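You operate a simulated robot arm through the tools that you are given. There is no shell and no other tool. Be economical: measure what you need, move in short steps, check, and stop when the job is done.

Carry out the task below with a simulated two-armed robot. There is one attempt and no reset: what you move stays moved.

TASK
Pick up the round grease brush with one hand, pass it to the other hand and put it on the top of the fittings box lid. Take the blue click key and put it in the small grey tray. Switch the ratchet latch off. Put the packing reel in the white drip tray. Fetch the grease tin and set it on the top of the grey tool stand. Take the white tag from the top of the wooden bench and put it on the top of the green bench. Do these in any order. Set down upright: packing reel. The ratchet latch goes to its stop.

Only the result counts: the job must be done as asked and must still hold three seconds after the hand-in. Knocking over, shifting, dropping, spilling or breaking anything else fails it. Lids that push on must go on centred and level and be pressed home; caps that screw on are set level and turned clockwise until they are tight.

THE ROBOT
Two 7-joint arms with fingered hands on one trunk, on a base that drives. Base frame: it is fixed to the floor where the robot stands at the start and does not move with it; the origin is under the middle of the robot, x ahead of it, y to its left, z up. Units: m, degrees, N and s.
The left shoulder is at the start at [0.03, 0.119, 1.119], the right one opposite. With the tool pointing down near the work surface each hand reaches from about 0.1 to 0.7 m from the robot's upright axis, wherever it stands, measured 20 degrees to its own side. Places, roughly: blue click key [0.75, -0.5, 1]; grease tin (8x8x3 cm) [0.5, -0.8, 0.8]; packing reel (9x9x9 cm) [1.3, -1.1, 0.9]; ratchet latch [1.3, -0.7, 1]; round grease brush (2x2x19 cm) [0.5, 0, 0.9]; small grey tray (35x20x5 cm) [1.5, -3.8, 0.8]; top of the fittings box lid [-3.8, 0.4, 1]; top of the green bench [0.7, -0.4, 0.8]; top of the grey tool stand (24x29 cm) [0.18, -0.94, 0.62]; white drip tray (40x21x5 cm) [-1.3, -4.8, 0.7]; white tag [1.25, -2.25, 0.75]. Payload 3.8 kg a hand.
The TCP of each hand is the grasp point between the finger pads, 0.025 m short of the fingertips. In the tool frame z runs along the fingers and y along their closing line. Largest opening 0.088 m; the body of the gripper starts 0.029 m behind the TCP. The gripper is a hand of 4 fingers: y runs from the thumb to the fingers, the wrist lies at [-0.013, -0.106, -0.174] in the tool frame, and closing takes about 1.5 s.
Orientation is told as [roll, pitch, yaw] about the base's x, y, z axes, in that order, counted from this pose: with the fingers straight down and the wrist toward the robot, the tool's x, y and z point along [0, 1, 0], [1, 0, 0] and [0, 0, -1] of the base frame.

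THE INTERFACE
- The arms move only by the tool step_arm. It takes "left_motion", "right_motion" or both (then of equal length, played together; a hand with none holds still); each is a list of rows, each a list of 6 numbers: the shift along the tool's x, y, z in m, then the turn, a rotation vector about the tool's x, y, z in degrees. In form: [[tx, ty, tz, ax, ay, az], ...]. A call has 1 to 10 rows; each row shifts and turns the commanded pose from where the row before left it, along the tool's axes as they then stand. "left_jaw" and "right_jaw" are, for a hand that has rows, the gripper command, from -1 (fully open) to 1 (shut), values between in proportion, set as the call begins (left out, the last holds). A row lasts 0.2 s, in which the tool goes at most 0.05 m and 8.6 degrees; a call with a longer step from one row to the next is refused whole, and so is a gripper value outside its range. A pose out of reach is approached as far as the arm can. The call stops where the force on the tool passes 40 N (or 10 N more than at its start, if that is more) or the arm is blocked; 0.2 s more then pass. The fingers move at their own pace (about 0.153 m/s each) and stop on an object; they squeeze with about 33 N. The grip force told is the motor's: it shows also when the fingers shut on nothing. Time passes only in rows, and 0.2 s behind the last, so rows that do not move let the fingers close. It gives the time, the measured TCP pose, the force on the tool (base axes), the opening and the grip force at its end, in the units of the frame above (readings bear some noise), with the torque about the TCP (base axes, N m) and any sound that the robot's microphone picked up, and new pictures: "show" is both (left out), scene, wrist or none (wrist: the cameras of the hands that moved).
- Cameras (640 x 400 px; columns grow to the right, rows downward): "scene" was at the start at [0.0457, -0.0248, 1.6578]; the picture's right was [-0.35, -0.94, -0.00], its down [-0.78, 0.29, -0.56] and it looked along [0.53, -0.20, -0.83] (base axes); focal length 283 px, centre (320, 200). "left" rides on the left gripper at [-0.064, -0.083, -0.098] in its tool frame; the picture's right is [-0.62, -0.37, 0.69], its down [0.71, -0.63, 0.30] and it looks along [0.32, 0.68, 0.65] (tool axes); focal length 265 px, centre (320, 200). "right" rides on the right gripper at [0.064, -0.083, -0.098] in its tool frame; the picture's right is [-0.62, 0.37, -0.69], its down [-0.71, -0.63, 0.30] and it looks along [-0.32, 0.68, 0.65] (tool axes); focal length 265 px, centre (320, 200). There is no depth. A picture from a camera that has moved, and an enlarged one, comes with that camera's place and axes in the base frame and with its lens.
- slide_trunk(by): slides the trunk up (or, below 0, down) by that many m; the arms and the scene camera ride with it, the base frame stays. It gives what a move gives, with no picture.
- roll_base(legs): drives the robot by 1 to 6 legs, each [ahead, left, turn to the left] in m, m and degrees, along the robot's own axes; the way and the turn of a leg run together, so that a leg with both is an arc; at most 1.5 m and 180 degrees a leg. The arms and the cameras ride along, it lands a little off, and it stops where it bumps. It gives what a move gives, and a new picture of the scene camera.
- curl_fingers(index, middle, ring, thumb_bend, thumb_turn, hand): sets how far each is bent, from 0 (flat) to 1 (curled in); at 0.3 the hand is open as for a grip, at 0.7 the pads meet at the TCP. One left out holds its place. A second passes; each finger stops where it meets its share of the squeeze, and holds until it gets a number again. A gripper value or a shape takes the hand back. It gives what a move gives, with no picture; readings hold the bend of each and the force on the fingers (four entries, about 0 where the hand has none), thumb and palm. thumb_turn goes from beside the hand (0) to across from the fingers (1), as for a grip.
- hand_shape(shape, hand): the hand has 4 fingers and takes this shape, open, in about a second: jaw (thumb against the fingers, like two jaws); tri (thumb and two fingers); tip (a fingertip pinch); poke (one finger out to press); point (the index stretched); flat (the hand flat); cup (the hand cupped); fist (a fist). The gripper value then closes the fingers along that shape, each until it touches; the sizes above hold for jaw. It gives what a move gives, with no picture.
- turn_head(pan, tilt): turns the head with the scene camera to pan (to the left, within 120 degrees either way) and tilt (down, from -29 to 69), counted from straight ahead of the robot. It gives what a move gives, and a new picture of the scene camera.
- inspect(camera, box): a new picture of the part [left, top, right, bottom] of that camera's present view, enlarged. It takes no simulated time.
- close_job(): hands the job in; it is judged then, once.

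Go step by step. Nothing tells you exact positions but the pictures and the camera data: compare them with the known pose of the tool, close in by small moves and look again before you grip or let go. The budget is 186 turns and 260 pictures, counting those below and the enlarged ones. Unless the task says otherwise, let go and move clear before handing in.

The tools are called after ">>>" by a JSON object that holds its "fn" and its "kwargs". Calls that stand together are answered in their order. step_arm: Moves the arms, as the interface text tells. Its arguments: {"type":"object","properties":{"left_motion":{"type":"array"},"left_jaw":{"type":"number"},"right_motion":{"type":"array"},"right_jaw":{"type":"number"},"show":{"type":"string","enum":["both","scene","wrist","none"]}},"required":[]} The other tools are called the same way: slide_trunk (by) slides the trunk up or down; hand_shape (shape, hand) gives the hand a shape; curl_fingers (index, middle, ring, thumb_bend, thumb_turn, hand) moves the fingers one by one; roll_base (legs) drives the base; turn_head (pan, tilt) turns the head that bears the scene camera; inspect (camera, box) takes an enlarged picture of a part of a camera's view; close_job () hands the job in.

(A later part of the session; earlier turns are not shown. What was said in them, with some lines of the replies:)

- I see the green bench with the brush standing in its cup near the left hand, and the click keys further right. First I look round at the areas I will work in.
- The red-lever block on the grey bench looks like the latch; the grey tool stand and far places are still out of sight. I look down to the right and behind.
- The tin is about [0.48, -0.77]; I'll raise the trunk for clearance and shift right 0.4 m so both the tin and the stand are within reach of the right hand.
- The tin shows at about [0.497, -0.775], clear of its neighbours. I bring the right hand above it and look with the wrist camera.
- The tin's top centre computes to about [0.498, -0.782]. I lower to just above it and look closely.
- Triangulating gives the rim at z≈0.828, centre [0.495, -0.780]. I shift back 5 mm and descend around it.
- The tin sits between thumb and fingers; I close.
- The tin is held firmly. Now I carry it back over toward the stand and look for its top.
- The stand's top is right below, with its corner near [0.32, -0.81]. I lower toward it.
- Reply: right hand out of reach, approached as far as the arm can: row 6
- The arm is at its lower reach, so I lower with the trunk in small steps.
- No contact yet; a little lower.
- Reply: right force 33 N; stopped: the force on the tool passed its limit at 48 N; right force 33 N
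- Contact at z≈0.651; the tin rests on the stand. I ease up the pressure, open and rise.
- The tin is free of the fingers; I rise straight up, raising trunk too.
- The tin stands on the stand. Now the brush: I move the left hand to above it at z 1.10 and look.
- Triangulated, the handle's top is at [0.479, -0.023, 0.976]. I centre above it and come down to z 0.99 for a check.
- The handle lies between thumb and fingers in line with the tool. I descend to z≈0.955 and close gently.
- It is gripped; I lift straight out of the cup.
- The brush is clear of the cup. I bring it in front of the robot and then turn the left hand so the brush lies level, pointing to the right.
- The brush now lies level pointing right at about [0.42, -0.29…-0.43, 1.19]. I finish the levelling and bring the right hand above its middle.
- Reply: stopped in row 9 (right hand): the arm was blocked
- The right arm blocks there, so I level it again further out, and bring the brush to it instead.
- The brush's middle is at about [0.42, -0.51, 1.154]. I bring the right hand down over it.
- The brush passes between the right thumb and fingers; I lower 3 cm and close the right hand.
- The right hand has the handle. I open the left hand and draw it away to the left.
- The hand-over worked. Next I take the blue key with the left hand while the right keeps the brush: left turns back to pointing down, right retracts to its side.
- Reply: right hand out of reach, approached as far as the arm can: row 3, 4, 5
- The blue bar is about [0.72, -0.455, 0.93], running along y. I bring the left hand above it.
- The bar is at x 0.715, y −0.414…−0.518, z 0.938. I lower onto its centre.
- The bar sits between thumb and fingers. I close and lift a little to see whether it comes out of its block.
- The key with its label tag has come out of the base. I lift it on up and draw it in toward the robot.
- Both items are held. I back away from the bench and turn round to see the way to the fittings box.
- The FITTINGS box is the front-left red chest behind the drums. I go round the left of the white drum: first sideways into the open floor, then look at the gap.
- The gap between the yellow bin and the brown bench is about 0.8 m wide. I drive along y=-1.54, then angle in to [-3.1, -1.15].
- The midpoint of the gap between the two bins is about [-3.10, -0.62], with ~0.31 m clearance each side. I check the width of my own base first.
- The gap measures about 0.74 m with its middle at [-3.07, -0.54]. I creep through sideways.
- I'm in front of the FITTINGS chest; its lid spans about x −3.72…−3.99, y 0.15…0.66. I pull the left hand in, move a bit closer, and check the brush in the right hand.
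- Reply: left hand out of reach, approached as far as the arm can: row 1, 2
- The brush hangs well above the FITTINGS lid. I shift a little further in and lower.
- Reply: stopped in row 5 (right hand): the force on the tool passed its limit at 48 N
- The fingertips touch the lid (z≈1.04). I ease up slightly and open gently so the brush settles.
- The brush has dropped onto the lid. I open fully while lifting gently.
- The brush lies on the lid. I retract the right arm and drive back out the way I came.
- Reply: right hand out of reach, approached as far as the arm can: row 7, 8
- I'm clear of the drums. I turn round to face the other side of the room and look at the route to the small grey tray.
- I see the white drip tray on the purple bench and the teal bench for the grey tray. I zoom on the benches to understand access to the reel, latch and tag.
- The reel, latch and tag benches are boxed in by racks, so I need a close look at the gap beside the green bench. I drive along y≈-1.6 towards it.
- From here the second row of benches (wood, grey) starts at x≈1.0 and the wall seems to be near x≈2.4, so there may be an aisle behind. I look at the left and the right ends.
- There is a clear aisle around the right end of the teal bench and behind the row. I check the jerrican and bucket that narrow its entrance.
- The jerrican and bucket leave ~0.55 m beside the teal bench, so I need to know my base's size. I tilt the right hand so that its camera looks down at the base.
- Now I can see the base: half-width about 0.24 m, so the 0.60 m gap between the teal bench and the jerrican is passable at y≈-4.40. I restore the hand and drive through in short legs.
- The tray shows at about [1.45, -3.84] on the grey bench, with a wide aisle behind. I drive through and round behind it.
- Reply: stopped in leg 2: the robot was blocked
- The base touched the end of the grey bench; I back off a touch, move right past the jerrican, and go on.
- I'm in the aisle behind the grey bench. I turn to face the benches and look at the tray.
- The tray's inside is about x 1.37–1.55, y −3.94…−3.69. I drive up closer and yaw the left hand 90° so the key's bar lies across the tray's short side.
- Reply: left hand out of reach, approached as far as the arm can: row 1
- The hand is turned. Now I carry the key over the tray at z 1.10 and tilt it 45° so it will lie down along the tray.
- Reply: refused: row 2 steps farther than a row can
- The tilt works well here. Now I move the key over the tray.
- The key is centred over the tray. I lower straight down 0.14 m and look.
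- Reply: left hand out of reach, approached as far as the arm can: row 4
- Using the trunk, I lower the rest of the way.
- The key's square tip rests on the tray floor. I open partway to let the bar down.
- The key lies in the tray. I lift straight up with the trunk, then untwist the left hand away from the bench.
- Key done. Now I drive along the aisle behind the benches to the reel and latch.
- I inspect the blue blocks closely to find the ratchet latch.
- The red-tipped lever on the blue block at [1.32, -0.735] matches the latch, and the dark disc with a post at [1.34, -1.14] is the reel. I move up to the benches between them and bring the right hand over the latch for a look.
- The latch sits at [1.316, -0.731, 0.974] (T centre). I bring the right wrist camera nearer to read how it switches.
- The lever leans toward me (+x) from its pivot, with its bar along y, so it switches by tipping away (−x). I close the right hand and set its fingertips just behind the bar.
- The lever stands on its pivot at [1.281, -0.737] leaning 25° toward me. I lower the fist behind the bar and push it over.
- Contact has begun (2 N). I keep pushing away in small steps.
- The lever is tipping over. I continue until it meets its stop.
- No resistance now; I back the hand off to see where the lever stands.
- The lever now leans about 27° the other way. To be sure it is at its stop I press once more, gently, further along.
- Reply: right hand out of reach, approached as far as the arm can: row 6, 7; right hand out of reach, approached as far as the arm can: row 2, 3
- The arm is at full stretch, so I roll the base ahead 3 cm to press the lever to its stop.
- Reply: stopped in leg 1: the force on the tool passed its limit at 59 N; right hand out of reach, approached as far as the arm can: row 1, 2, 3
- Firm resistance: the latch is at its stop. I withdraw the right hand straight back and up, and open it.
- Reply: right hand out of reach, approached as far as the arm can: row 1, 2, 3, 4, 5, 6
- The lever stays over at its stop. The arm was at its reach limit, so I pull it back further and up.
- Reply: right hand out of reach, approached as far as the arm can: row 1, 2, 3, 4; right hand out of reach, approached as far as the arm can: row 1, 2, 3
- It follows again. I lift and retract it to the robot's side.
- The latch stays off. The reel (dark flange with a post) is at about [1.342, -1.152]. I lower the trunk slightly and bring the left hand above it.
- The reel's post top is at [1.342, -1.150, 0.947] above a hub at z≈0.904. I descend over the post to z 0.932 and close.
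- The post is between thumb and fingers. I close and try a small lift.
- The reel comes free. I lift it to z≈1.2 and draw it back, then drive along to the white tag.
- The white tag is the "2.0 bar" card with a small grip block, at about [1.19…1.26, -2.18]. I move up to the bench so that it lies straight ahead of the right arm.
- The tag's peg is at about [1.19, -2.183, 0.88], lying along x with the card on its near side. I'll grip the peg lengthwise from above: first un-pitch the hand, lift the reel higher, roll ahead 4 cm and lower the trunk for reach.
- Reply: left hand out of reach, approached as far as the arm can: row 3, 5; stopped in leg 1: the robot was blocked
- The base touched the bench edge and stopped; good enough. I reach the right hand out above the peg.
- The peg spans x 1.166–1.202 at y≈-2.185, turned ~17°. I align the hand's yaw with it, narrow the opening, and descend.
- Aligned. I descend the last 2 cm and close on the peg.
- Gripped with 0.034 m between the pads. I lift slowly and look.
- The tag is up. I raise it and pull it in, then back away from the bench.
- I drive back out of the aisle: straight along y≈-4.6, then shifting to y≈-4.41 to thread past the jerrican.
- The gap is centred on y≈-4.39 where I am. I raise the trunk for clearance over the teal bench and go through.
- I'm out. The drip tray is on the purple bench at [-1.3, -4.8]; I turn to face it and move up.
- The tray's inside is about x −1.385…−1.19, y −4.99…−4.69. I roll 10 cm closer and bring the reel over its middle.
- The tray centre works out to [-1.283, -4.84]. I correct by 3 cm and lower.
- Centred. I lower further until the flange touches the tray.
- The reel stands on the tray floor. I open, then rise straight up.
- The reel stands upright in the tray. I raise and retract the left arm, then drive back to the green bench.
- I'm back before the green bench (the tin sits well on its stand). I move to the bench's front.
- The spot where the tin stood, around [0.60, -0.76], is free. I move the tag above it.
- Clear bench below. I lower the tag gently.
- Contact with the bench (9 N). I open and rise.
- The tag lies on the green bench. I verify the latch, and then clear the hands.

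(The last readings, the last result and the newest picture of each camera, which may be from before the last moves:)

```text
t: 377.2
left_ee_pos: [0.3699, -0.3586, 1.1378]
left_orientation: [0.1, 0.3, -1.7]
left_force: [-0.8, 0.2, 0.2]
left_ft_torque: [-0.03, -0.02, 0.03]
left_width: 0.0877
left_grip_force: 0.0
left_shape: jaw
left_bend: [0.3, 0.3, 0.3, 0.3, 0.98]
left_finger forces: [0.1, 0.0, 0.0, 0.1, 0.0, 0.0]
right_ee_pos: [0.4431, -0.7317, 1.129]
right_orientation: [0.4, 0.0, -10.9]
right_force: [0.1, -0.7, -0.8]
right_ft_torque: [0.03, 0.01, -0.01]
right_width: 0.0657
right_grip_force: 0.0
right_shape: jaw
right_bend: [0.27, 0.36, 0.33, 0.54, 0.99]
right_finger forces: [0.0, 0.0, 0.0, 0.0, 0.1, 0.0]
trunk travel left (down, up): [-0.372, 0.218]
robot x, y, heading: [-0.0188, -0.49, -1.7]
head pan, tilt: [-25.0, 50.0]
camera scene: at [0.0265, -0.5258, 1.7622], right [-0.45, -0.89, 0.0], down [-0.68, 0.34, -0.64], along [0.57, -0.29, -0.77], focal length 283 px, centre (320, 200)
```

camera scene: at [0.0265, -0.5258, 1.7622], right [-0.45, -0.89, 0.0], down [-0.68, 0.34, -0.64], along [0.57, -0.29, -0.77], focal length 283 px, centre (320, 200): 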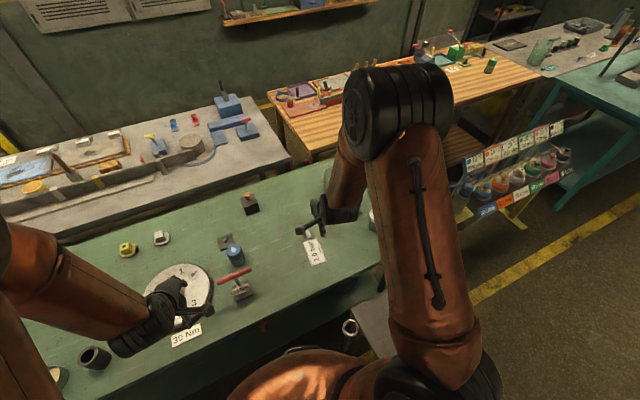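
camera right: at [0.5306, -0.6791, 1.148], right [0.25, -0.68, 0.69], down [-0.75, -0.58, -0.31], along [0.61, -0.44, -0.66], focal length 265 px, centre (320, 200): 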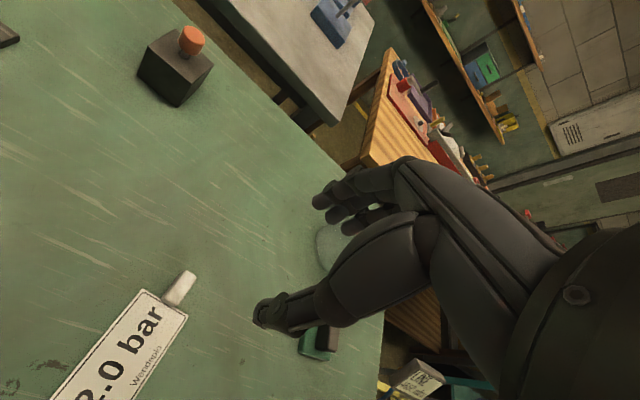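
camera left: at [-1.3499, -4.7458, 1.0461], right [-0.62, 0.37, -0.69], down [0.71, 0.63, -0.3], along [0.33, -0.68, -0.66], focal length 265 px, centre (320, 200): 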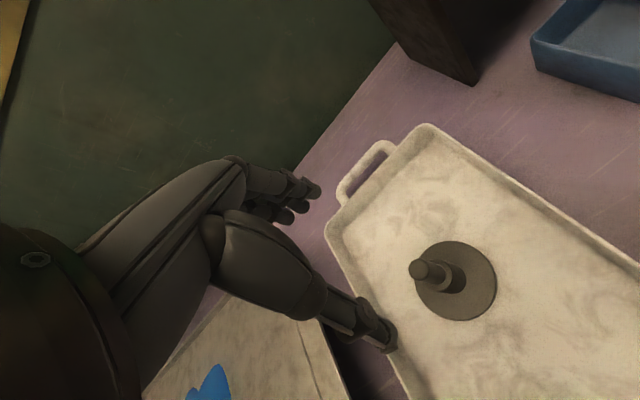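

All six tasks look done and both hands are empty and clear, so I hand the job in.

>>> {"fn": "close_job", "kwargs": {}}

```text
The job is handed in.
```

The job is handed in. I haven't seen the judging result, only the cameras and force readings.

- **Grease brush:** passed from the left hand to the right and laid on the FITTINGS box lid.
- **Blue click key:** lying in the small grey tray.
- **Ratchet latch:** I took the red-barred lever on the blue block to be the latch, because it matched the given place. It carries no on/off marking. I tipped it to the opposite side and pressed until it met firm resistance at its stop.
- **Packing reel:** standing upright in the white drip tray.
- **Grease tin:** on top of the grey tool stand.
- **White tag:** on the green bench. I took the card marked "2.0 bar" with the small peg; it had been overlapping a flat white card marked "21", which I left in place.

The base touched the end of the grey bench at the right and the back of the wooden bench while driving. It stopped each time, and I saw nothing shift.
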